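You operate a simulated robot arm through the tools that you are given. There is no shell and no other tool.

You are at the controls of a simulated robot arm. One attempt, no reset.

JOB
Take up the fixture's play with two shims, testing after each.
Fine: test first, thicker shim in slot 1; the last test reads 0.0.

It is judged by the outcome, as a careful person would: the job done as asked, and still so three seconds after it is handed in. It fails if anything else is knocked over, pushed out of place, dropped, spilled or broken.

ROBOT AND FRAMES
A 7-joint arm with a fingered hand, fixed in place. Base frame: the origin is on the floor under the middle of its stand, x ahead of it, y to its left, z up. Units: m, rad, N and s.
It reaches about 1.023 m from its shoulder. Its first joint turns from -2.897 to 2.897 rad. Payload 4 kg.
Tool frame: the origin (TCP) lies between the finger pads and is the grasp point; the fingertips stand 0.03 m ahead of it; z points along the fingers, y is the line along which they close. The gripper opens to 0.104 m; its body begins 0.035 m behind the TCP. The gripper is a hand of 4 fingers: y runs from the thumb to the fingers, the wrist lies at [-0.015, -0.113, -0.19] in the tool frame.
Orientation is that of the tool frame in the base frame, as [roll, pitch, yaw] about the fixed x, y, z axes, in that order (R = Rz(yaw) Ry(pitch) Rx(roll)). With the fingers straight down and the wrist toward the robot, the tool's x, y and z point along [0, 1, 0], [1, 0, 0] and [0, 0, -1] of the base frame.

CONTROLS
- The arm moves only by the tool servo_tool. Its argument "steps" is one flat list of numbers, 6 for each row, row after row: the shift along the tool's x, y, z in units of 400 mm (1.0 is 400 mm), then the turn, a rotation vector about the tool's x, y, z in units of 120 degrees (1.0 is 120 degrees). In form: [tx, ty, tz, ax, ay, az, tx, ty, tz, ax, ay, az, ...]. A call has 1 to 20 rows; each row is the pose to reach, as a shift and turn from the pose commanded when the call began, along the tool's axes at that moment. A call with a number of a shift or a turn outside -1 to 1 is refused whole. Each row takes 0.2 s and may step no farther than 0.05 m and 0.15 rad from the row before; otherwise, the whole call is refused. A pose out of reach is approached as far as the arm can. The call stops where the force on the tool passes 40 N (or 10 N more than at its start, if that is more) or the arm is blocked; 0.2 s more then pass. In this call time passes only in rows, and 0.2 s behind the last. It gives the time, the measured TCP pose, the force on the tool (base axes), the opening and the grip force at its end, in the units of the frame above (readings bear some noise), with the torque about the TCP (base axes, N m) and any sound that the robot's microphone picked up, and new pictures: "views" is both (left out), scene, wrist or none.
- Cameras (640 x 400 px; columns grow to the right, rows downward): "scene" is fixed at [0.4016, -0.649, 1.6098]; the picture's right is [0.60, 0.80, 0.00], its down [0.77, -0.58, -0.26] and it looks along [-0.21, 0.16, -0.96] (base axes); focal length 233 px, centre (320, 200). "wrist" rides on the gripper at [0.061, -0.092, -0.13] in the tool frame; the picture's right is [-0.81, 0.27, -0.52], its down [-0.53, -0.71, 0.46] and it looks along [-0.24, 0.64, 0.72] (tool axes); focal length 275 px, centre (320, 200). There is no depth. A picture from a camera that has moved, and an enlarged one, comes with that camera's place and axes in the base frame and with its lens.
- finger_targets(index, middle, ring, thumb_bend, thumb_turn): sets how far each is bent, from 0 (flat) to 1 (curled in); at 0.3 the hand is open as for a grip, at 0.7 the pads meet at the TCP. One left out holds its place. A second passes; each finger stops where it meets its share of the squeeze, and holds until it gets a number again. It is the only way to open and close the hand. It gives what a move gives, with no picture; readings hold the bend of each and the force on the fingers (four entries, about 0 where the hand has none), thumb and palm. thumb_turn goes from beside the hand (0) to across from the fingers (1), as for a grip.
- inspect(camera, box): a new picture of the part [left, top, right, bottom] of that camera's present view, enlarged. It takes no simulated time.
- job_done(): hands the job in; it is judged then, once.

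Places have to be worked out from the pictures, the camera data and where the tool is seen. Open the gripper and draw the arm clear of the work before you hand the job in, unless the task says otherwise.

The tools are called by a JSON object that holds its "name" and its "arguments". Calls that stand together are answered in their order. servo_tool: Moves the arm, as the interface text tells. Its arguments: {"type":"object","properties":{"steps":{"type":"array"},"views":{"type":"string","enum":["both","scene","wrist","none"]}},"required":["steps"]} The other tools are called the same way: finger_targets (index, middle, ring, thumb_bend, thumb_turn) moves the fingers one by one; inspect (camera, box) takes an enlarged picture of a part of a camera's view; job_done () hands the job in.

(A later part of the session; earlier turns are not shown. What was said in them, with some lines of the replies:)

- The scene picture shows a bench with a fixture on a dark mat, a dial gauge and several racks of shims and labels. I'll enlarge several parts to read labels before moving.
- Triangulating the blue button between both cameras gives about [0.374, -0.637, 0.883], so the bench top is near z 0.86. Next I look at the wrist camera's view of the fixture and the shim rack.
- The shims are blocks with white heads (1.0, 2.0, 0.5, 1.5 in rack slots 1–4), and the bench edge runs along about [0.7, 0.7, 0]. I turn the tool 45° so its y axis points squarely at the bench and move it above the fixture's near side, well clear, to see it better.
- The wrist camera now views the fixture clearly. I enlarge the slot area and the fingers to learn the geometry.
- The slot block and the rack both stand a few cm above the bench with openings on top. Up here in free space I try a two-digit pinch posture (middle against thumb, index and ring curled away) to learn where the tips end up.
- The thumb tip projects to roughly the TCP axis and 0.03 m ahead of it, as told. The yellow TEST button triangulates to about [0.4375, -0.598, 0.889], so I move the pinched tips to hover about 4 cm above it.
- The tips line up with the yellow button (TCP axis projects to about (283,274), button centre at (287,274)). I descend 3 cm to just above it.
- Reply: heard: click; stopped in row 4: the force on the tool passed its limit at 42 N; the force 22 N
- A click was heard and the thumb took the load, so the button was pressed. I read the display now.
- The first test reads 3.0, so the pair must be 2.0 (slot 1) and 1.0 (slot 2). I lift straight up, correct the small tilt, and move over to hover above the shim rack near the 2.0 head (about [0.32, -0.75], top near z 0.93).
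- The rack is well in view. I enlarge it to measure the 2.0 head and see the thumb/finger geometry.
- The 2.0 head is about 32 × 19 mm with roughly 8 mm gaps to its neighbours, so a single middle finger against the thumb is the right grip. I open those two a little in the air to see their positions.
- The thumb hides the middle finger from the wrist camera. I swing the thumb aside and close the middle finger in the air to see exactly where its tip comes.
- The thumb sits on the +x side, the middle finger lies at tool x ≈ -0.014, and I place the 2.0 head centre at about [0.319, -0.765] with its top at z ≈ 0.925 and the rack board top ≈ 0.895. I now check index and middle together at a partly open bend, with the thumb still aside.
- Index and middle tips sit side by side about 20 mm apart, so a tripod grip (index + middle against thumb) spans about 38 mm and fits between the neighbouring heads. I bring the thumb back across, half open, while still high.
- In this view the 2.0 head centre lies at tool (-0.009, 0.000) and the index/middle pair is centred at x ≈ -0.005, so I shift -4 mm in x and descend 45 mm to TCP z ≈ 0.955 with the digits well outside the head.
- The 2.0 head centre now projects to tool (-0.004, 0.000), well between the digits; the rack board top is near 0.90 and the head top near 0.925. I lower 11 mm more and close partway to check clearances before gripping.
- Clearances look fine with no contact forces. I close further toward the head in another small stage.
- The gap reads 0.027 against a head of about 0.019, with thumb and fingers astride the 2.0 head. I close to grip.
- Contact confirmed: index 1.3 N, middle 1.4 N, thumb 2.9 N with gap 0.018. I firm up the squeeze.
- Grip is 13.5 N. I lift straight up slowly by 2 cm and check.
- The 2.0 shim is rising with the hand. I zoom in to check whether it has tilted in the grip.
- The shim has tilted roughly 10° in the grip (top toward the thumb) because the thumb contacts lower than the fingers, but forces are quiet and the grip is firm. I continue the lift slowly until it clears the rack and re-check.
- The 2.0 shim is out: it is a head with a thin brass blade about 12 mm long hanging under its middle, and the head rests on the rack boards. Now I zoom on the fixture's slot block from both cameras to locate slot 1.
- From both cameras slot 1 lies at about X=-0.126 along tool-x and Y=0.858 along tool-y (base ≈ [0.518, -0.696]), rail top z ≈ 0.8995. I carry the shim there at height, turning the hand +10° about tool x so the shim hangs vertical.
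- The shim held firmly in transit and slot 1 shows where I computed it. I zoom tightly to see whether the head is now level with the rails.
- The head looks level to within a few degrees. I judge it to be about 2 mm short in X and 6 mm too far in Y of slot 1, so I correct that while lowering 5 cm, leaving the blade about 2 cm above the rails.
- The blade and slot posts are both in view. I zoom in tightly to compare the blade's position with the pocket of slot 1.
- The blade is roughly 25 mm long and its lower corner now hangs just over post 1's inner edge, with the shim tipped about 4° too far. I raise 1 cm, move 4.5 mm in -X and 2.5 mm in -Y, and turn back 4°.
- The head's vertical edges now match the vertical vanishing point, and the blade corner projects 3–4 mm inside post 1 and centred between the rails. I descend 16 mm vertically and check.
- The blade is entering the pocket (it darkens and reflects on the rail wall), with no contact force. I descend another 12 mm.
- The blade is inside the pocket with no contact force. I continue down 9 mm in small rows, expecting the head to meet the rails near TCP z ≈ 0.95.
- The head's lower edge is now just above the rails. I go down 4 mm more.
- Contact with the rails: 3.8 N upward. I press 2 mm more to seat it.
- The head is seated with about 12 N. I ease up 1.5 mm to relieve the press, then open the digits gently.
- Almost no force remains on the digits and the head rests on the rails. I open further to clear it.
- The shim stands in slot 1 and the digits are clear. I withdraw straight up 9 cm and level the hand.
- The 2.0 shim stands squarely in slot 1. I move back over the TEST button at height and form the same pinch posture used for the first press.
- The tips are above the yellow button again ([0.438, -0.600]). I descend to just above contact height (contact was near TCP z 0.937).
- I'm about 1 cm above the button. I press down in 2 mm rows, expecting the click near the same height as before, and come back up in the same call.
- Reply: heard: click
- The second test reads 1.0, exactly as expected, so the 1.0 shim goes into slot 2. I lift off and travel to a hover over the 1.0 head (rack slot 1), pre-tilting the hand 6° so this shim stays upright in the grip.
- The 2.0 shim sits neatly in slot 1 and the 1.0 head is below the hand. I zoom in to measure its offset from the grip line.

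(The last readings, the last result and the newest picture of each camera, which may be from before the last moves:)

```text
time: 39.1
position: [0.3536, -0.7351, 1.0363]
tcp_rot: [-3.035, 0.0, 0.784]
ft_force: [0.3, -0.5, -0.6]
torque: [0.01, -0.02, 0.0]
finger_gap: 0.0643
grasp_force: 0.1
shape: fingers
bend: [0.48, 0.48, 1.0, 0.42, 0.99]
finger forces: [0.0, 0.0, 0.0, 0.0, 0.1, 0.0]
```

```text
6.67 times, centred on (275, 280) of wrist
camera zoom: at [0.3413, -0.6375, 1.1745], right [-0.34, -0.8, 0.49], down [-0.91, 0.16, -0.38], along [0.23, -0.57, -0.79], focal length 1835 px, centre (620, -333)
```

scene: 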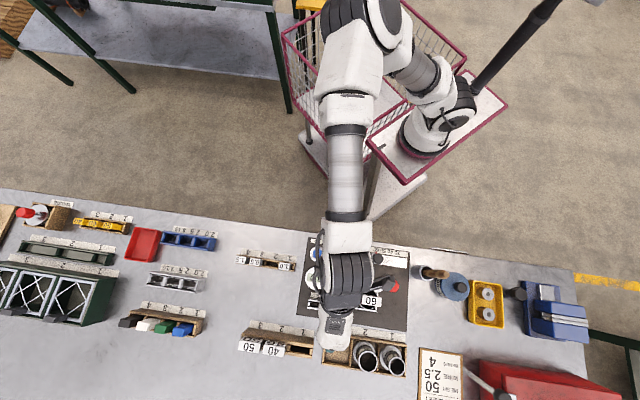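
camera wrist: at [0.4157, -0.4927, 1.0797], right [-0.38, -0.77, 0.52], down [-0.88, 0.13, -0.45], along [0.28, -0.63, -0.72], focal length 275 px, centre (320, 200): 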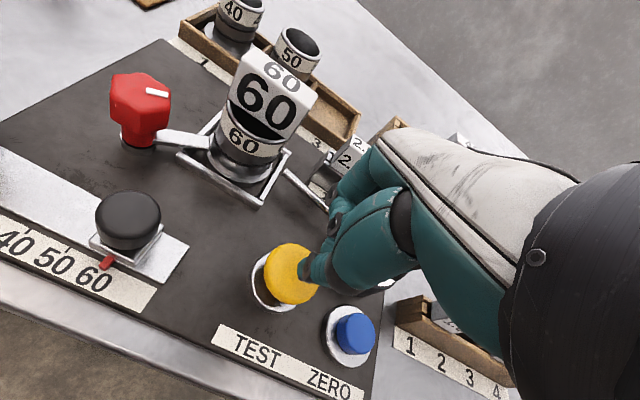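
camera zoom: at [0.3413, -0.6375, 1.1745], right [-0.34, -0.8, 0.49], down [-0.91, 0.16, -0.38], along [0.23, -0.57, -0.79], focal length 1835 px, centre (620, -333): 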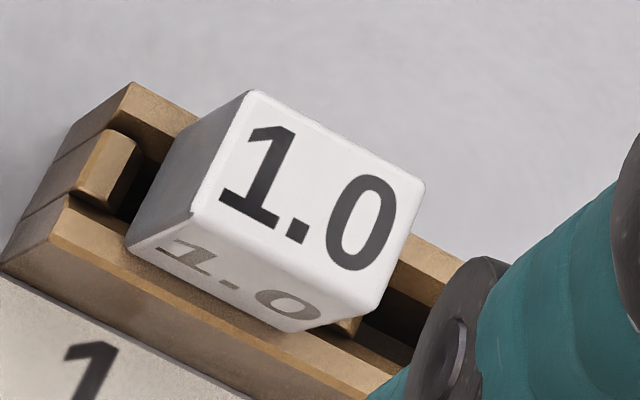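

The 1.0 head centre is at about X=-0.2745, Y=0.765, i.e. (-0.004, -0.0045) from the TCP, which suits the tilted grip within 1 mm. I descend to TCP z ≈ 0.955.

{"name": "servo_tool", "arguments": {"steps": [0, 0.0038, 0.0403, 0, 0, 0, 0, 0.0076, 0.0806, 0, 0, 0, 0, 0.0114, 0.1209, 0, 0, 0, 0, 0.0152, 0.1612, 0, 0, 0, 0, 0.019, 0.2015, 0, 0, 0], "views": "none"}}

{"name": "inspect", "arguments": {"camera": "wrist", "box": [240, 190, 380, 320]}}

```text
time: 40.3
position: [0.3507, -0.7346, 0.9561]
tcp_rot: [-3.037, 0.0, 0.784]
ft_force: [-1.0, -0.4, 0.1]
torque: [0.02, 0.0, -0.03]
finger_gap: 0.0646
grasp_force: 0.1
shape: fingers
bend: [0.48, 0.48, 1.0, 0.42, 0.99]
finger forces: [0.0, 0.1, 0.0, 0.0, 0.0, 0.0]
```

```text
3.08 times, centred on (310, 255) of wrist
camera zoom: at [0.3391, -0.6366, 1.0934], right [-0.34, -0.8, 0.49], down [-0.91, 0.16, -0.38], along [0.23, -0.57, -0.79], focal length 847 px, centre (351, 31)
```

zoom: 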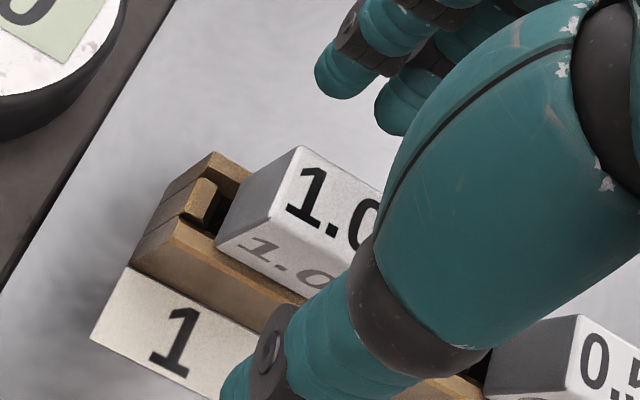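

The relation of hand and head closely matches the one I had when seating the 2.0. I lower the last 11 mm and close in stages.

{"name": "servo_tool", "arguments": {"steps": [0, 0.0015, 0.0143, 0, 0, 0, 0, 0.003, 0.0286, 0, 0, 0], "views": "none"}}

{"name": "finger_targets", "arguments": {"index": 0.58, "middle": 0.58, "thumb_bend": 0.57}}

{"name": "inspect", "arguments": {"camera": "wrist", "box": [240, 190, 380, 320]}}

{"name": "inspect", "arguments": {"camera": "scene", "box": [245, 235, 315, 285]}}

```text
time: 40.9
position: [0.3505, -0.735, 0.9443]
tcp_rot: [-3.035, 0.0, 0.782]
ft_force: [0.9, -0.1, 0.1]
torque: [0.01, -0.03, -0.01]
finger_gap: 0.0644
grasp_force: 0.0
shape: fingers
bend: [0.48, 0.48, 1.0, 0.42, 0.99]
finger forces: [0.1, 0.1, 0.0, 0.0, 0.1, 0.1]
```

```text
time: 41.9
position: [0.3504, -0.7347, 0.9428]
tcp_rot: [-3.036, -0.001, 0.783]
ft_force: [1.0, 0.1, 0.1]
torque: [0.01, -0.02, 0.01]
finger_gap: 0.0354
grasp_force: 0.0
shape: fingers
bend: [0.57, 0.57, 1.0, 0.56, 1.0]
finger forces: [0.1, 0.0, 0.0, 0.0, 0.1, 0.0]
```

```text
3.08 times, centred on (310, 255) of wrist
camera zoom: at [0.339, -0.6375, 1.0825], right [-0.34, -0.8, 0.49], down [-0.91, 0.16, -0.38], along [0.23, -0.57, -0.79], focal length 847 px, centre (351, 31)
```

zoom: 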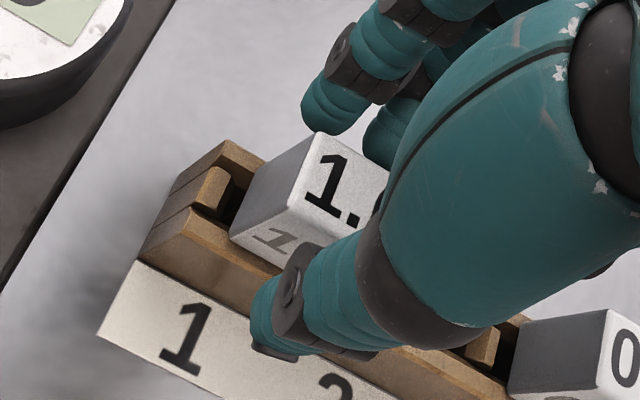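

```text
8.00 times, centred on (280, 260) of scene
camera zoom: at [0.4016, -0.649, 1.6098], right [0.6, 0.8, 0.0], down [0.77, -0.58, -0.26], along [-0.21, 0.16, -0.96], focal length 1865 px, centre (640, -280)
```

zoom: 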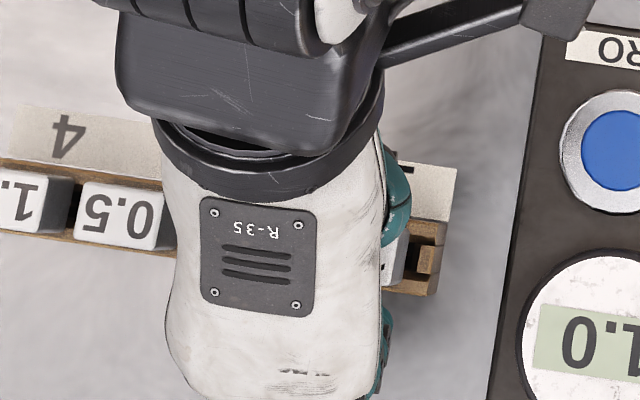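

Both sides are astride the 1.0 head with no contact yet. I close to first contact.

{"name": "finger_targets", "arguments": {"index": 0.66, "middle": 0.66, "thumb_bend": 0.66}}

{"name": "inspect", "arguments": {"camera": "wrist", "box": [240, 190, 380, 320]}}

```text
time: 42.9
position: [0.3516, -0.7353, 0.9439]
tcp_rot: [-3.034, -0.001, 0.786]
ft_force: [-0.5, -0.6, -0.2]
torque: [-0.03, 0.0, -0.05]
finger_gap: 0.0179
grasp_force: 2.8
shape: fingers
bend: [0.64, 0.64, 1.0, 0.63, 1.0]
finger forces: [1.4, 1.3, 0.1, 0.0, 2.8, 0.1]
```

```text
3.08 times, centred on (310, 255) of wrist
camera zoom: at [0.339, -0.6375, 1.0824], right [-0.34, -0.8, 0.49], down [-0.91, 0.16, -0.38], along [0.23, -0.57, -0.79], focal length 847 px, centre (351, 31)
```

zoom: 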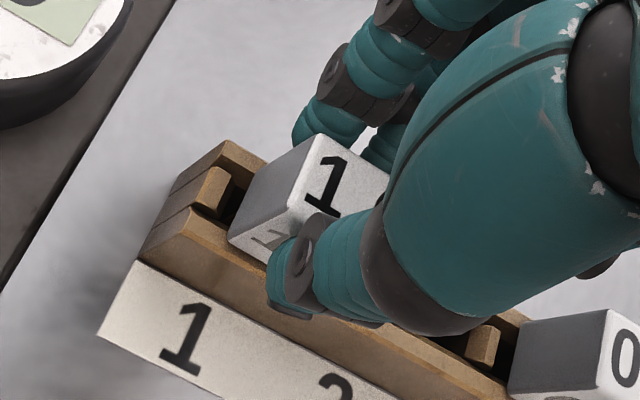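

Same contact readings as with the first shim. I apply the same squeeze and lift 2 cm.

{"name": "finger_targets", "arguments": {"index": 0.74, "middle": 0.74, "thumb_bend": 0.74}}

{"name": "servo_tool", "arguments": {"steps": [0, -0.0013, -0.0124, 0, 0, 0, 0, -0.0026, -0.0249, 0, 0, 0, 0, -0.004, -0.0373, 0, 0, 0, 0, -0.0053, -0.0497, 0, 0, 0], "views": "none"}}

{"name": "inspect", "arguments": {"camera": "wrist", "box": [240, 190, 380, 320]}}

```text
time: 43.9
position: [0.3504, -0.7351, 0.9434]
tcp_rot: [-3.035, 0.0, 0.782]
ft_force: [-0.2, 0.4, -0.3]
torque: [0.01, 0.01, 0.02]
finger_gap: 0.0158
grasp_force: 14.1
shape: fingers
bend: [0.72, 0.72, 1.0, 0.63, 1.0]
finger forces: [7.7, 6.3, 0.0, 0.1, 13.9, 0.1]
```

```text
time: 44.9
position: [0.351, -0.7342, 0.9644]
tcp_rot: [-3.036, -0.001, 0.783]
ft_force: [0.2, -0.7, -0.3]
torque: [0.0, 0.0, -0.02]
finger_gap: 0.016
grasp_force: 13.7
shape: fingers
bend: [0.72, 0.72, 1.0, 0.63, 1.0]
finger forces: [7.7, 6.3, 0.1, 0.0, 14.0, 0.0]
```

```text
3.08 times, centred on (310, 255) of wrist
camera zoom: at [0.3396, -0.6377, 1.1023], right [-0.34, -0.8, 0.49], down [-0.91, 0.16, -0.38], along [0.23, -0.57, -0.79], focal length 847 px, centre (351, 31)
```

zoom: 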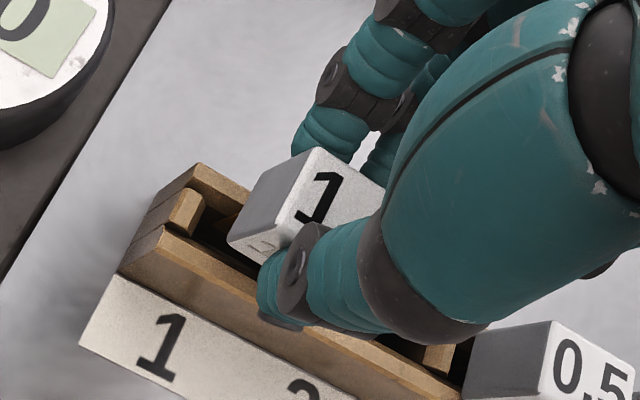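

It lifts with the hand. I raise a further 5 cm to clear the rack and check the shim's angle.

{"name": "servo_tool", "arguments": {"steps": [0, -0.0026, -0.0249, 0, 0, 0, 0, -0.0053, -0.0497, 0, 0, 0, 0, -0.0079, -0.0746, 0, 0, 0, 0, -0.0106, -0.0994, 0, 0, 0, 0, -0.0133, -0.1243, 0, 0, 0], "views": "none"}}

{"name": "inspect", "arguments": {"camera": "wrist", "box": [250, 220, 340, 300]}}

{"name": "inspect", "arguments": {"camera": "scene", "box": [230, 230, 390, 330]}}

```text
time: 46.1
position: [0.3518, -0.7356, 1.0132]
tcp_rot: [-3.035, 0.002, 0.784]
ft_force: [0.7, -0.3, -0.5]
torque: [0.01, -0.01, 0.0]
finger_gap: 0.0157
grasp_force: 14.3
shape: fingers
bend: [0.72, 0.72, 1.0, 0.63, 1.0]
finger forces: [7.7, 6.3, 0.1, 0.0, 14.0, 0.1]
```

```text
5.00 times, centred on (295, 260) of wrist
camera zoom: at [0.3398, -0.6377, 1.1524], right [-0.34, -0.8, 0.49], down [-0.91, 0.16, -0.38], along [0.23, -0.57, -0.79], focal length 1376 px, centre (445, -100)
```

zoom: 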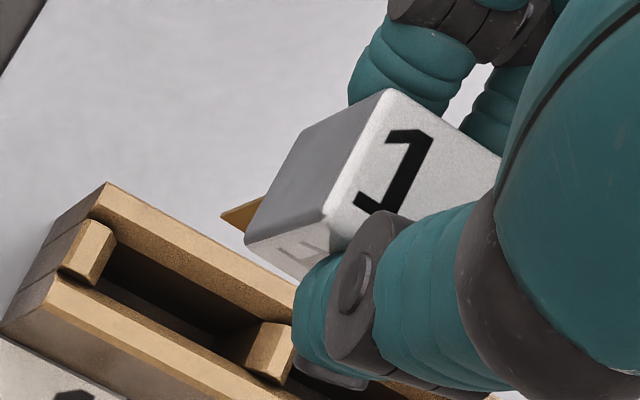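

```text
4.00 times, centred on (310, 280) of scene
camera zoom: at [0.4016, -0.649, 1.6098], right [0.6, 0.8, 0.0], down [0.77, -0.58, -0.26], along [-0.21, 0.16, -0.96], focal length 933 px, centre (360, -120)
```

zoom: 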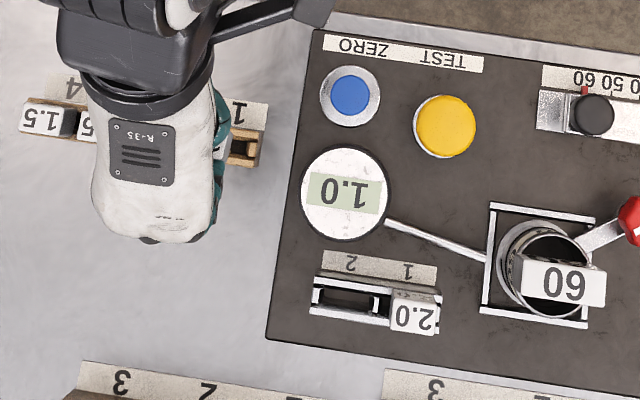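

The 1.0 shim is secure but tilted about 4° more than the hand's tilt. I carry it to above slot 2 (X ≈ -0.1625, Y ≈ 0.863 for the TCP) and add 4° of tilt on the way so it hangs vertical.

{"name": "servo_tool", "arguments": {"steps": [0, 0.004, -0.0428, 0, 0, 0, 0.034, 0.0287, -0.0462, 0.0042, 0, 0, 0.0681, 0.0573, -0.0498, 0.0084, 0, 0, 0.1021, 0.086, -0.0533, 0.0125, 0, 0, 0.1362, 0.1147, -0.0568, 0.0167, 0, 0, 0.1702, 0.1433, -0.06, 0.0209, 0, 0, 0.2042, 0.172, -0.0625, 0.0251, 0, 0, 0.2383, 0.2007, -0.065, 0.0292, 0, 0, 0.2723, 0.2293, -0.0673, 0.0334, 0, 0], "views": "none"}}

{"name": "inspect", "arguments": {"camera": "wrist", "box": [240, 210, 360, 310]}}

```text
time: 48.1
position: [0.4948, -0.7245, 1.0295]
tcp_rot: [-2.966, 0.001, 0.783]
ft_force: [0.3, 0.1, -0.5]
torque: [-0.01, -0.05, 0.0]
finger_gap: 0.0158
grasp_force: 14.2
shape: fingers
bend: [0.72, 0.72, 1.0, 0.63, 1.0]
finger forces: [7.8, 6.2, 0.0, 0.0, 14.1, 0.0]
```

```text
4.00 times, centred on (300, 260) of wrist
camera zoom: at [0.4896, -0.6336, 1.1737], right [-0.32, -0.83, 0.46], down [-0.93, 0.18, -0.32], along [0.19, -0.53, -0.83], focal length 1101 px, centre (400, -40)
```

zoom: 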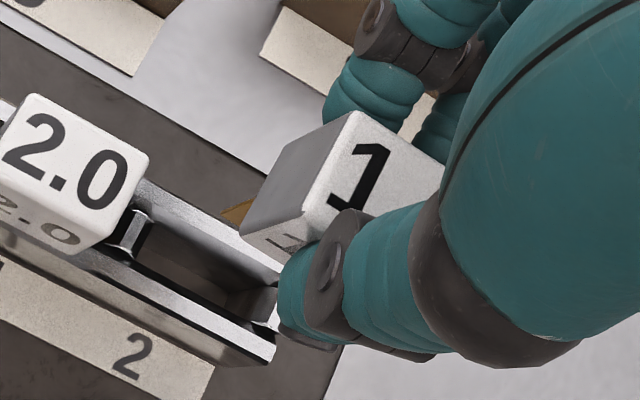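

The shim hangs over slot 2: I compute head centre X=-0.168, Y=0.856 against the pocket centre X=-0.168, Y=0.855. I descend 45 mm so the blade is about 1 cm above the rails.

{"name": "servo_tool", "arguments": {"steps": [0, 0.0049, 0.0277, 0, 0, 0, 0, 0.0099, 0.0554, 0, 0, 0, 0, 0.0148, 0.0831, 0, 0, 0, 0, 0.0197, 0.1108, 0, 0, 0], "views": "none"}}

{"name": "inspect", "arguments": {"camera": "wrist", "box": [240, 220, 330, 290]}}

{"name": "inspect", "arguments": {"camera": "wrist", "box": [255, 237, 305, 287]}}

```text
time: 49.1
position: [0.495, -0.726, 0.9849]
tcp_rot: [-2.966, 0.0, 0.784]
ft_force: [0.1, -0.6, 0.2]
torque: [0.02, 0.0, -0.03]
finger_gap: 0.0158
grasp_force: 14.5
shape: fingers
bend: [0.72, 0.72, 1.0, 0.63, 1.0]
finger forces: [7.8, 6.4, 0.0, 0.0, 14.1, 0.0]
```

```text
5.71 times, centred on (285, 255) of wrist
camera zoom: at [0.4893, -0.6345, 1.129], right [-0.32, -0.83, 0.46], down [-0.93, 0.18, -0.32], along [0.19, -0.53, -0.83], focal length 1573 px, centre (520, -114)
```

zoom: 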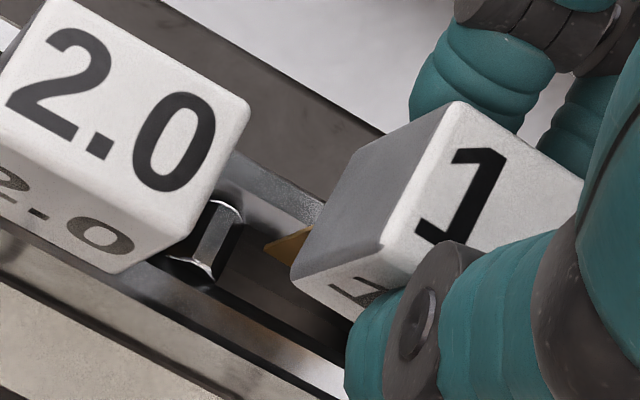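

```text
8.00 times, centred on (280, 262) of wrist
camera zoom: at [0.4893, -0.6345, 1.129], right [-0.32, -0.83, 0.46], down [-0.93, 0.18, -0.32], along [0.19, -0.53, -0.83], focal length 2202 px, centre (640, -296)
```

zoom: 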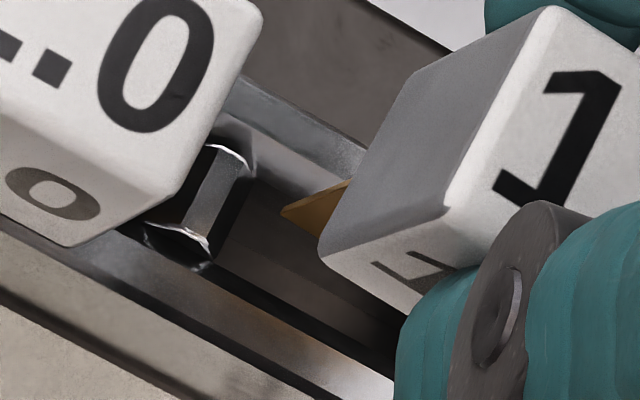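

The blade projects about 2.5 mm inside the middle post and centred between the rails. I nudge 1.2 mm in -X and descend 12 mm to enter the pocket.

{"name": "servo_tool", "arguments": {"steps": [-0.003, 0, 0, 0, 0, 0, -0.003, 0.0017, 0.0098, 0, 0, 0, -0.003, 0.0035, 0.0197, 0, 0, 0, -0.003, 0.0052, 0.0295, 0, 0, 0], "views": "none"}}

{"name": "inspect", "arguments": {"camera": "wrist", "box": [255, 237, 305, 287]}}

```text
time: 50.1
position: [0.492, -0.7268, 0.9733]
tcp_rot: [-2.967, 0.0, 0.784]
ft_force: [0.5, 0.3, 0.4]
torque: [0.0, -0.01, 0.0]
finger_gap: 0.0159
grasp_force: 14.3
shape: fingers
bend: [0.72, 0.72, 1.0, 0.63, 1.0]
finger forces: [7.8, 6.3, 0.1, 0.0, 14.1, 0.1]
```

```text
8.00 times, centred on (280, 262) of wrist
camera zoom: at [0.4888, -0.6351, 1.1173], right [-0.32, -0.83, 0.46], down [-0.93, 0.18, -0.32], along [0.19, -0.53, -0.83], focal length 2202 px, centre (640, -296)
```

zoom: 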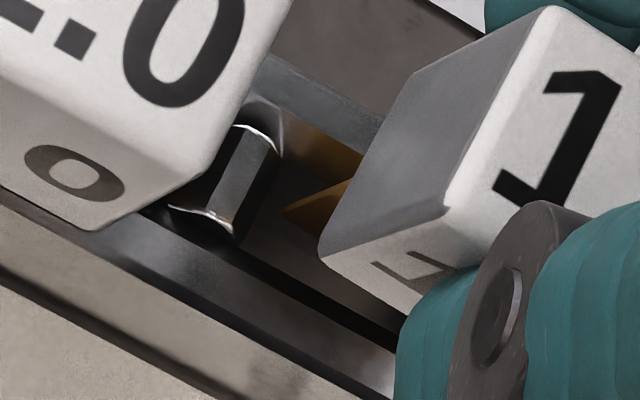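

The blade has reached rail level with about 3.6 mm clearance to the post and no force. I continue down 16 mm.

{"name": "servo_tool", "arguments": {"steps": [0, 0.0017, 0.0098, 0, 0, 0, 0, 0.0035, 0.0197, 0, 0, 0, 0, 0.0052, 0.0295, 0, 0, 0, 0, 0.007, 0.0394, 0, 0, 0], "views": "none"}}

{"name": "inspect", "arguments": {"camera": "wrist", "box": [255, 237, 305, 287]}}

```text
time: 51.1
position: [0.4927, -0.7264, 0.9578]
tcp_rot: [-2.966, 0.002, 0.783]
ft_force: [-0.2, -0.1, 0.3]
torque: [0.02, -0.01, 0.01]
finger_gap: 0.0158
grasp_force: 14.4
shape: fingers
bend: [0.72, 0.72, 1.0, 0.63, 1.0]
finger forces: [7.8, 6.4, 0.0, 0.0, 14.1, 0.0]
```

```text
8.00 times, centred on (280, 262) of wrist
camera zoom: at [0.4879, -0.6352, 1.1013], right [-0.32, -0.83, 0.46], down [-0.93, 0.18, -0.32], along [0.19, -0.53, -0.83], focal length 2202 px, centre (640, -296)
```

zoom: 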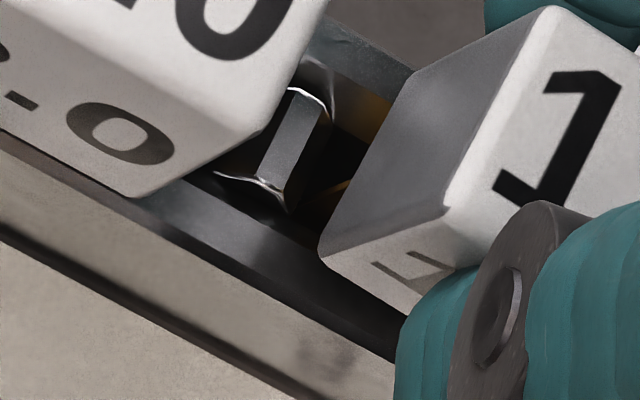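

Inside the pocket with no force; the head is now about 8 mm above the rails. I go 6 mm lower.

{"name": "servo_tool", "arguments": {"steps": [0, 0.0009, 0.0049, 0, 0, 0, 0, 0.0018, 0.0098, 0, 0, 0, 0, 0.0026, 0.0148, 0, 0, 0], "views": "none"}}

{"name": "inspect", "arguments": {"camera": "wrist", "box": [255, 237, 305, 287]}}

```text
time: 51.9
position: [0.4941, -0.7267, 0.9527]
tcp_rot: [-2.966, -0.001, 0.784]
ft_force: [1.3, 0.6, -0.7]
torque: [-0.02, -0.01, 0.0]
finger_gap: 0.016
grasp_force: 14.6
shape: fingers
bend: [0.72, 0.72, 1.0, 0.63, 1.0]
finger forces: [7.8, 6.4, 0.1, 0.1, 14.1, 0.0]
```

```text
8.00 times, centred on (280, 262) of wrist
camera zoom: at [0.4889, -0.6353, 1.0958], right [-0.32, -0.83, 0.46], down [-0.93, 0.18, -0.32], along [0.19, -0.53, -0.83], focal length 2202 px, centre (640, -296)
```

zoom: 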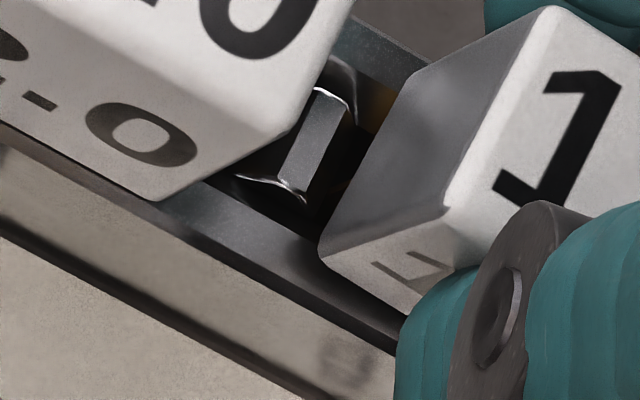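

No contact yet at TCP z 0.952. I continue 3 mm in 1.5 mm rows.

{"name": "servo_tool", "arguments": {"steps": [0, 0.0007, 0.0037, 0, 0, 0, 0, 0.0013, 0.0074, 0, 0, 0], "views": "none"}}

{"name": "inspect", "arguments": {"camera": "wrist", "box": [255, 237, 305, 287]}}

```text
time: 52.5
position: [0.4935, -0.7268, 0.9475]
tcp_rot: [-2.965, 0.0, 0.784]
ft_force: [-0.6, -0.1, 1.5]
torque: [0.0, 0.0, 0.0]
finger_gap: 0.0155
grasp_force: 14.2
shape: fingers
bend: [0.72, 0.72, 1.0, 0.63, 1.0]
finger forces: [8.1, 6.1, 0.1, 0.0, 13.9, 0.1]
```

```text
8.00 times, centred on (280, 262) of wrist
camera zoom: at [0.4889, -0.6354, 1.0926], right [-0.32, -0.83, 0.46], down [-0.93, 0.18, -0.32], along [0.19, -0.53, -0.83], focal length 2202 px, centre (640, -296)
```

zoom: 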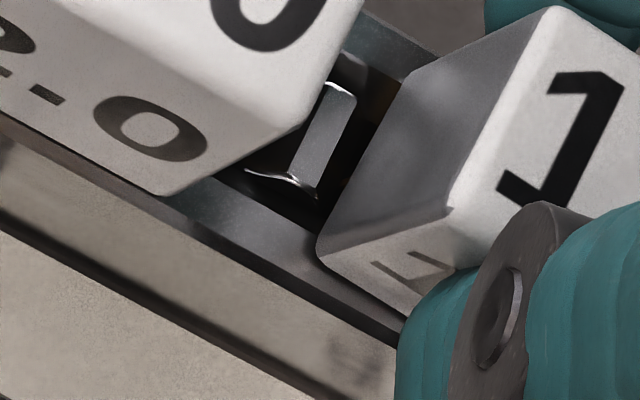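

Contact has just begun (1.5 N, head shifting slightly in the picture). I press 1.5 mm more to seat it.

{"name": "servo_tool", "arguments": {"steps": [0, 0.0004, 0.002, 0, 0, 0, 0, 0.0007, 0.0037, 0, 0, 0], "views": "none"}}

{"name": "inspect", "arguments": {"camera": "wrist", "box": [255, 237, 305, 287]}}

```text
time: 53.1
position: [0.4939, -0.7277, 0.947]
tcp_rot: [-2.965, 0.002, 0.783]
ft_force: [0.9, -2.1, 7.4]
torque: [0.06, 0.06, -0.01]
finger_gap: 0.0155
grasp_force: 14.7
shape: fingers
bend: [0.73, 0.72, 1.0, 0.63, 1.0]
finger forces: [9.1, 6.4, 0.0, 0.1, 13.8, 0.1]
```

```text
8.00 times, centred on (280, 262) of wrist
camera zoom: at [0.489, -0.6356, 1.0913], right [-0.32, -0.83, 0.46], down [-0.93, 0.18, -0.32], along [0.19, -0.53, -0.83], focal length 2202 px, centre (640, -296)
```

zoom: 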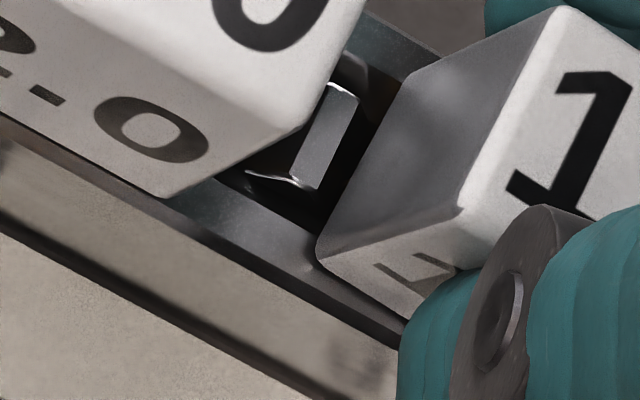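

The head is seated on the rails with 7.4 N. I open the digits gently in two stages.

{"name": "finger_targets", "arguments": {"index": 0.64, "middle": 0.64, "thumb_bend": 0.6}}

{"name": "finger_targets", "arguments": {"index": 0.5, "middle": 0.5, "thumb_bend": 0.45}}

{"name": "inspect", "arguments": {"camera": "wrist", "box": [210, 190, 350, 300]}}

```text
time: 54.1
position: [0.4934, -0.7271, 0.9467]
tcp_rot: [-2.965, 0.0, 0.782]
ft_force: [-0.5, 0.4, -0.7]
torque: [0.02, -0.01, 0.01]
finger_gap: 0.0212
grasp_force: 0.1
shape: fingers
bend: [0.64, 0.64, 1.0, 0.6, 1.0]
finger forces: [0.0, 0.1, 0.0, 0.0, 0.1, 0.0]
```

```text
time: 55.1
position: [0.4936, -0.7251, 0.9467]
tcp_rot: [-2.965, -0.002, 0.784]
ft_force: [0.2, 1.0, -0.4]
torque: [-0.02, -0.03, 0.02]
finger_gap: 0.0578
grasp_force: 0.0
shape: fingers
bend: [0.5, 0.5, 1.0, 0.45, 0.99]
finger forces: [0.0, 0.0, 0.1, 0.0, 0.0, 0.1]
```

```text
3.64 times, centred on (280, 245) of wrist
camera zoom: at [0.489, -0.6356, 1.0908], right [-0.32, -0.83, 0.46], down [-0.93, 0.18, -0.32], along [0.19, -0.53, -0.83], focal length 1001 px, centre (466, 36)
```

zoom: 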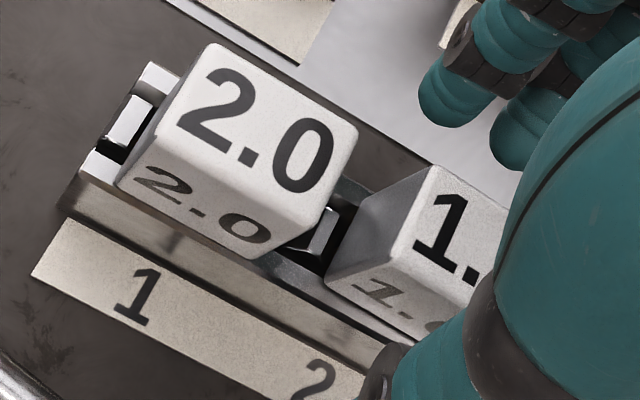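

Both shims stand in the slots, 2.0 in slot 1 and 1.0 in slot 2. I withdraw straight up 9 cm and level the hand.

{"name": "servo_tool", "arguments": {"steps": [0, -0.0049, -0.0277, 0, 0, 0, 0, -0.0098, -0.0554, 0, 0, 0, 0, -0.0197, -0.1108, 0, 0, 0, 0, -0.0295, -0.1661, -0.02, 0, 0, 0, -0.0393, -0.2215, -0.05, 0, 0, 0, -0.0393, -0.2215, -0.0839, 0, 0], "views": "both"}}

{"name": "inspect", "arguments": {"camera": "wrist", "box": [140, 180, 300, 340]}}

```text
time: 56.5
position: [0.4922, -0.7268, 1.0361]
tcp_rot: [-3.141, 0.001, 0.783]
ft_force: [-0.3, -0.7, -0.4]
torque: [-0.01, 0.0, 0.0]
finger_gap: 0.0581
grasp_force: 0.0
shape: fingers
bend: [0.5, 0.5, 1.0, 0.45, 0.99]
finger forces: [0.0, 0.0, 0.0, 0.0, 0.0, 0.0]
camera wrist: at [0.4704, -0.6184, 1.1672], right [-0.38, -0.77, 0.52], down [-0.88, 0.13, -0.46], along [0.28, -0.63, -0.72], focal length 275 px, centre (320, 200)
```

scene: 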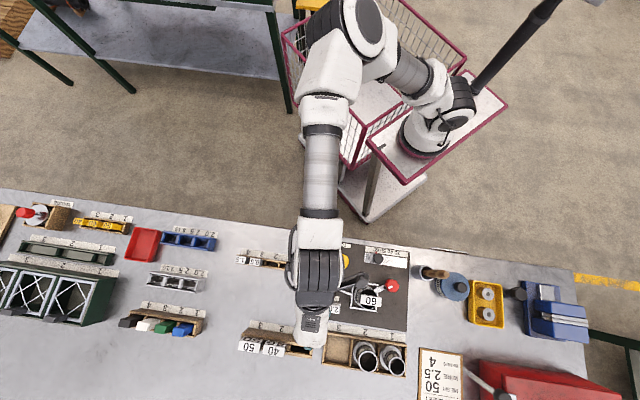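
wrist: 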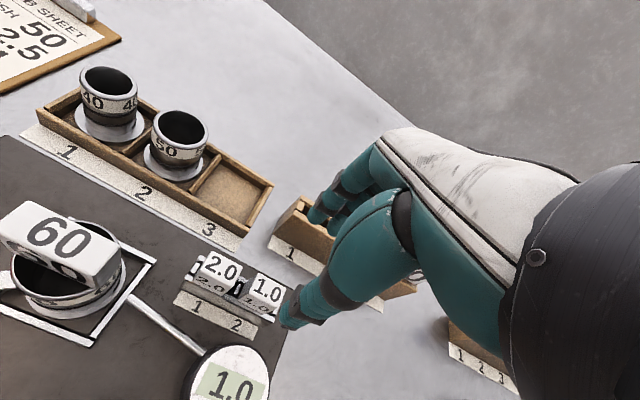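

```text
2.50 times, centred on (220, 260) of wrist
camera zoom: at [0.4704, -0.6184, 1.1672], right [-0.38, -0.77, 0.52], down [-0.88, 0.13, -0.46], along [0.28, -0.63, -0.72], focal length 688 px, centre (570, 50)
```

zoom: 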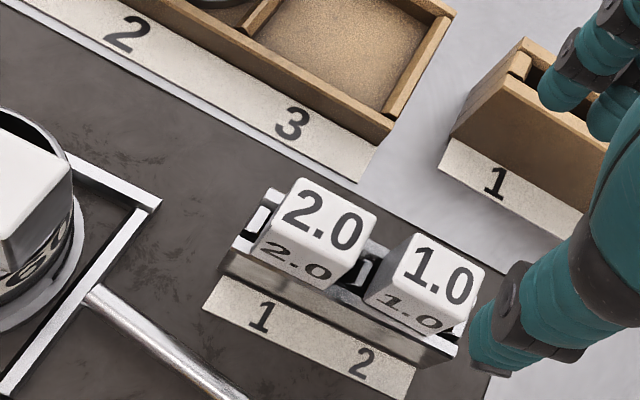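

Both shims are squarely seated. I move back to above the TEST button and form the pressing posture.

{"name": "servo_tool", "arguments": {"steps": [0.0248, -0.0634, 0, 0, 0, 0, 0.0495, -0.1267, 0, 0, 0, 0, 0.0743, -0.1901, 0, 0, 0, 0, 0.099, -0.2534, 0, 0, 0, 0, 0.1238, -0.3168, 0, 0, 0, 0], "views": "none"}}

{"name": "finger_targets", "arguments": {"index": 1.0, "middle": 0.68, "ring": 1.0, "thumb_bend": 0.68}}

{"name": "servo_tool", "arguments": {"steps": [0, 0, 0.06, 0, 0, 0, 0, 0, 0.12, 0, 0, 0, 0, 0, 0.18, 0, 0, 0, 0, 0, 0.21, 0, 0, 0], "views": "wrist"}}

```text
time: 57.7
position: [0.4394, -0.6023, 1.0379]
tcp_rot: [3.141, 0.001, 0.783]
ft_force: [-0.6, -1.0, 0.3]
torque: [0.03, -0.01, 0.0]
finger_gap: 0.058
grasp_force: 0.1
shape: fingers
bend: [0.5, 0.5, 1.0, 0.45, 0.99]
finger forces: [0.1, 0.0, 0.1, 0.0, 0.0, 0.0]
```

```text
time: 58.7
position: [0.44, -0.6018, 1.0363]
tcp_rot: [-3.141, 0.0, 0.784]
ft_force: [-0.4, 0.1, 0.1]
torque: [-0.02, -0.02, 0.03]
finger_gap: 0.0471
grasp_force: 0.1
shape: fingers
bend: [1.0, 0.68, 1.0, 0.68, 1.0]
finger forces: [0.1, 0.0, 0.1, 0.0, 0.0, 0.0]
```

```text
time: 59.7
position: [0.4383, -0.601, 0.9504]
tcp_rot: [3.141, 0.001, 0.784]
ft_force: [-0.3, -0.3, 0.4]
torque: [-0.01, -0.01, -0.01]
finger_gap: 0.0469
grasp_force: 0.1
shape: fingers
bend: [1.0, 0.68, 1.0, 0.68, 1.0]
finger forces: [0.0, 0.0, 0.0, 0.0, 0.0, 0.0]
camera wrist: at [0.4165, -0.4929, 1.0814], right [-0.38, -0.77, 0.52], down [-0.88, 0.13, -0.45], along [0.28, -0.63, -0.72], focal length 275 px, centre (320, 200)
```

wrist: 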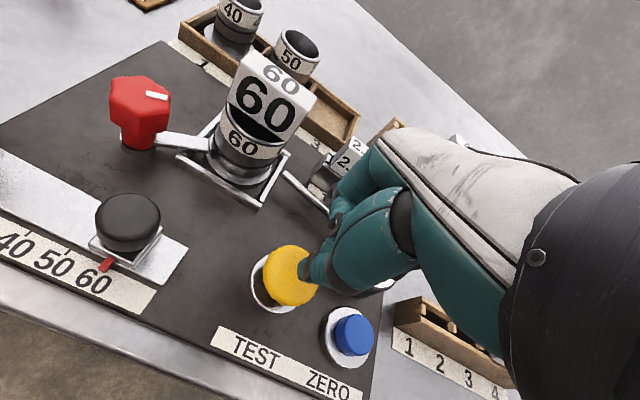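

The tips are again about 1 cm over the yellow button. I press in small rows as before.

{"name": "servo_tool", "arguments": {"steps": [0, 0, 0.0125, 0, 0, 0, 0, 0, 0.02, 0, 0, 0, 0, 0, 0.025, 0, 0, 0, 0, 0, 0.03, 0, 0, 0, 0, 0, 0.035, 0, 0, 0], "views": "none"}}

{"name": "inspect", "arguments": {"camera": "scene", "box": [300, 260, 340, 300]}}

```text
time: 60.9
position: [0.4388, -0.6024, 0.9374]
tcp_rot: [3.142, 0.0, 0.785]
ft_force: [-0.3, 0.2, 4.2]
torque: [0.05, 0.05, 0.0]
finger_gap: 0.0471
grasp_force: 1.7
shape: fingers
bend: [1.0, 0.68, 1.0, 0.68, 1.0]
finger forces: [0.1, 0.0, 0.1, 0.0, 3.8, 0.1]
heard: click
```

```text
10.00 times, centred on (320, 280) of scene
camera zoom: at [0.4016, -0.649, 1.6098], right [0.6, 0.8, 0.0], down [0.77, -0.58, -0.26], along [-0.21, 0.16, -0.96], focal length 2332 px, centre (320, -600)
```

zoom: 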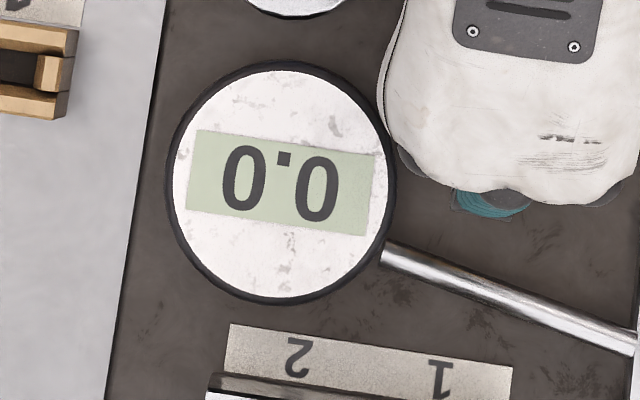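

The last test clicked and reads 0.0. I lift off, draw the arm back from the bench and open the hand.

{"name": "servo_tool", "arguments": {"steps": [0, 0, -0.08, 0, 0, 0, 0, 0, -0.165, 0, 0, 0, 0, 0, -0.25, 0, 0, 0, 0, -0.06, -0.33, 0, 0, 0, 0, -0.13, -0.41, 0, 0, 0, 0, -0.21, -0.48, 0, 0, 0, 0, -0.3, -0.55, 0, 0, 0, 0, -0.4, -0.6, 0, 0, 0, 0, -0.5, -0.65, 0, 0, 0], "views": "none"}}

{"name": "finger_targets", "arguments": {"index": 0.3, "middle": 0.3, "ring": 0.3, "thumb_bend": 0.3, "thumb_turn": 1.0}}

{"name": "inspect", "arguments": {"camera": "scene", "box": [0, 0, 640, 400]}}

{"name": "inspect", "arguments": {"camera": "scene", "box": [230, 235, 410, 335]}}

{"name": "inspect", "arguments": {"camera": "scene", "box": [300, 282, 350, 314]}}

```text
time: 62.9
position: [0.2985, -0.458, 1.198]
tcp_rot: [-3.141, 0.001, 0.786]
ft_force: [0.3, -0.5, 0.1]
torque: [-0.05, -0.01, 0.02]
finger_gap: 0.047
grasp_force: 0.0
shape: fingers
bend: [1.0, 0.68, 1.0, 0.68, 1.0]
finger forces: [0.0, 0.0, 0.0, 0.0, 0.0, 0.0]
```

```text
time: 63.9
position: [0.2977, -0.4599, 1.1991]
tcp_rot: [3.141, -0.001, 0.783]
ft_force: [-0.3, 0.9, -0.4]
torque: [0.0, 0.02, 0.01]
finger_gap: 0.1027
grasp_force: 0.1
shape: fingers
bend: [0.3, 0.3, 0.3, 0.3, 0.98]
finger forces: [0.0, 0.1, 0.1, 0.1, 0.0, 0.0]
```

```text
1.00 times, centred on (320, 200) of scene (not enlarged: the box is as wide or as high as the picture)
camera zoom: at [0.4016, -0.649, 1.6098], right [0.6, 0.8, 0.0], down [0.77, -0.58, -0.26], along [-0.21, 0.16, -0.96], focal length 233 px, centre (320, 200)
```

zoom: 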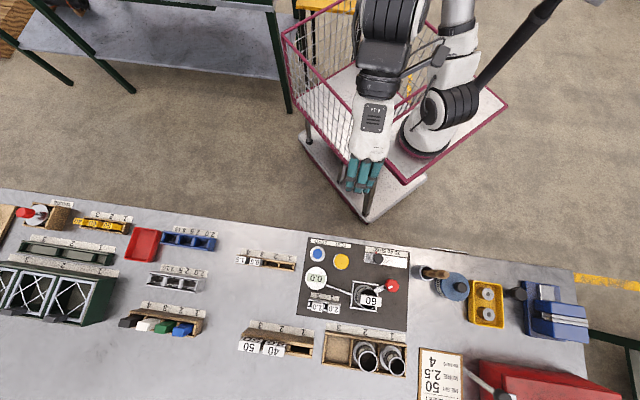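

```text
3.56 times, centred on (320, 285) of scene
camera zoom: at [0.4016, -0.649, 1.6098], right [0.6, 0.8, 0.0], down [0.77, -0.58, -0.26], along [-0.21, 0.16, -0.96], focal length 829 px, centre (320, -102)
```

zoom: 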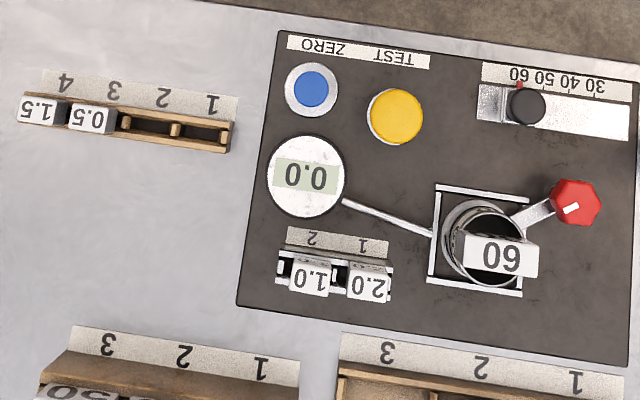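

```text
12.50 times, centred on (325, 298) of scene
camera zoom: at [0.4016, -0.649, 1.6098], right [0.6, 0.8, 0.0], down [0.77, -0.58, -0.26], along [-0.21, 0.16, -0.96], focal length 2914 px, centre (258, -1025)
```

zoom: 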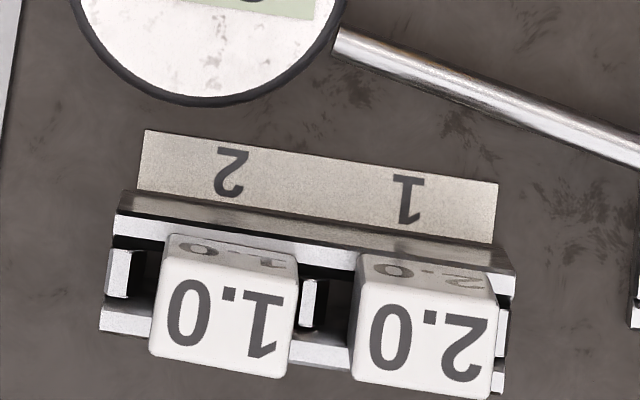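

The display still shows 0.0, 2.0 stands in slot 1 and 1.0 in slot 2, and the rest of the bench is unchanged. The hand is open and clear of the work, so I hand the job in.

{"name": "job_done", "arguments": {}}

```text
The job is handed in.
```

The job is handed in: the fixture's play is taken up, with the 2.0 shim in slot 1 and the 1.0 shim in slot 2. The last test reads 0.0.

| Test | Shims in place | Reading |
|---|---|---|
| First | none | 3.0 |
| Second | 2.0 in slot 1 | 1.0 |
| Last | 2.0 in slot 1, 1.0 in slot 2 | 0.0 |

- **First press:** it was harder than needed and stopped at the 40 N limit. The later two presses clicked at about 4 N.
- **End state:** the hand is open and drawn back from the bench. In the final scene view both shims sit on the slot rails, and nothing else looks moved or knocked over.
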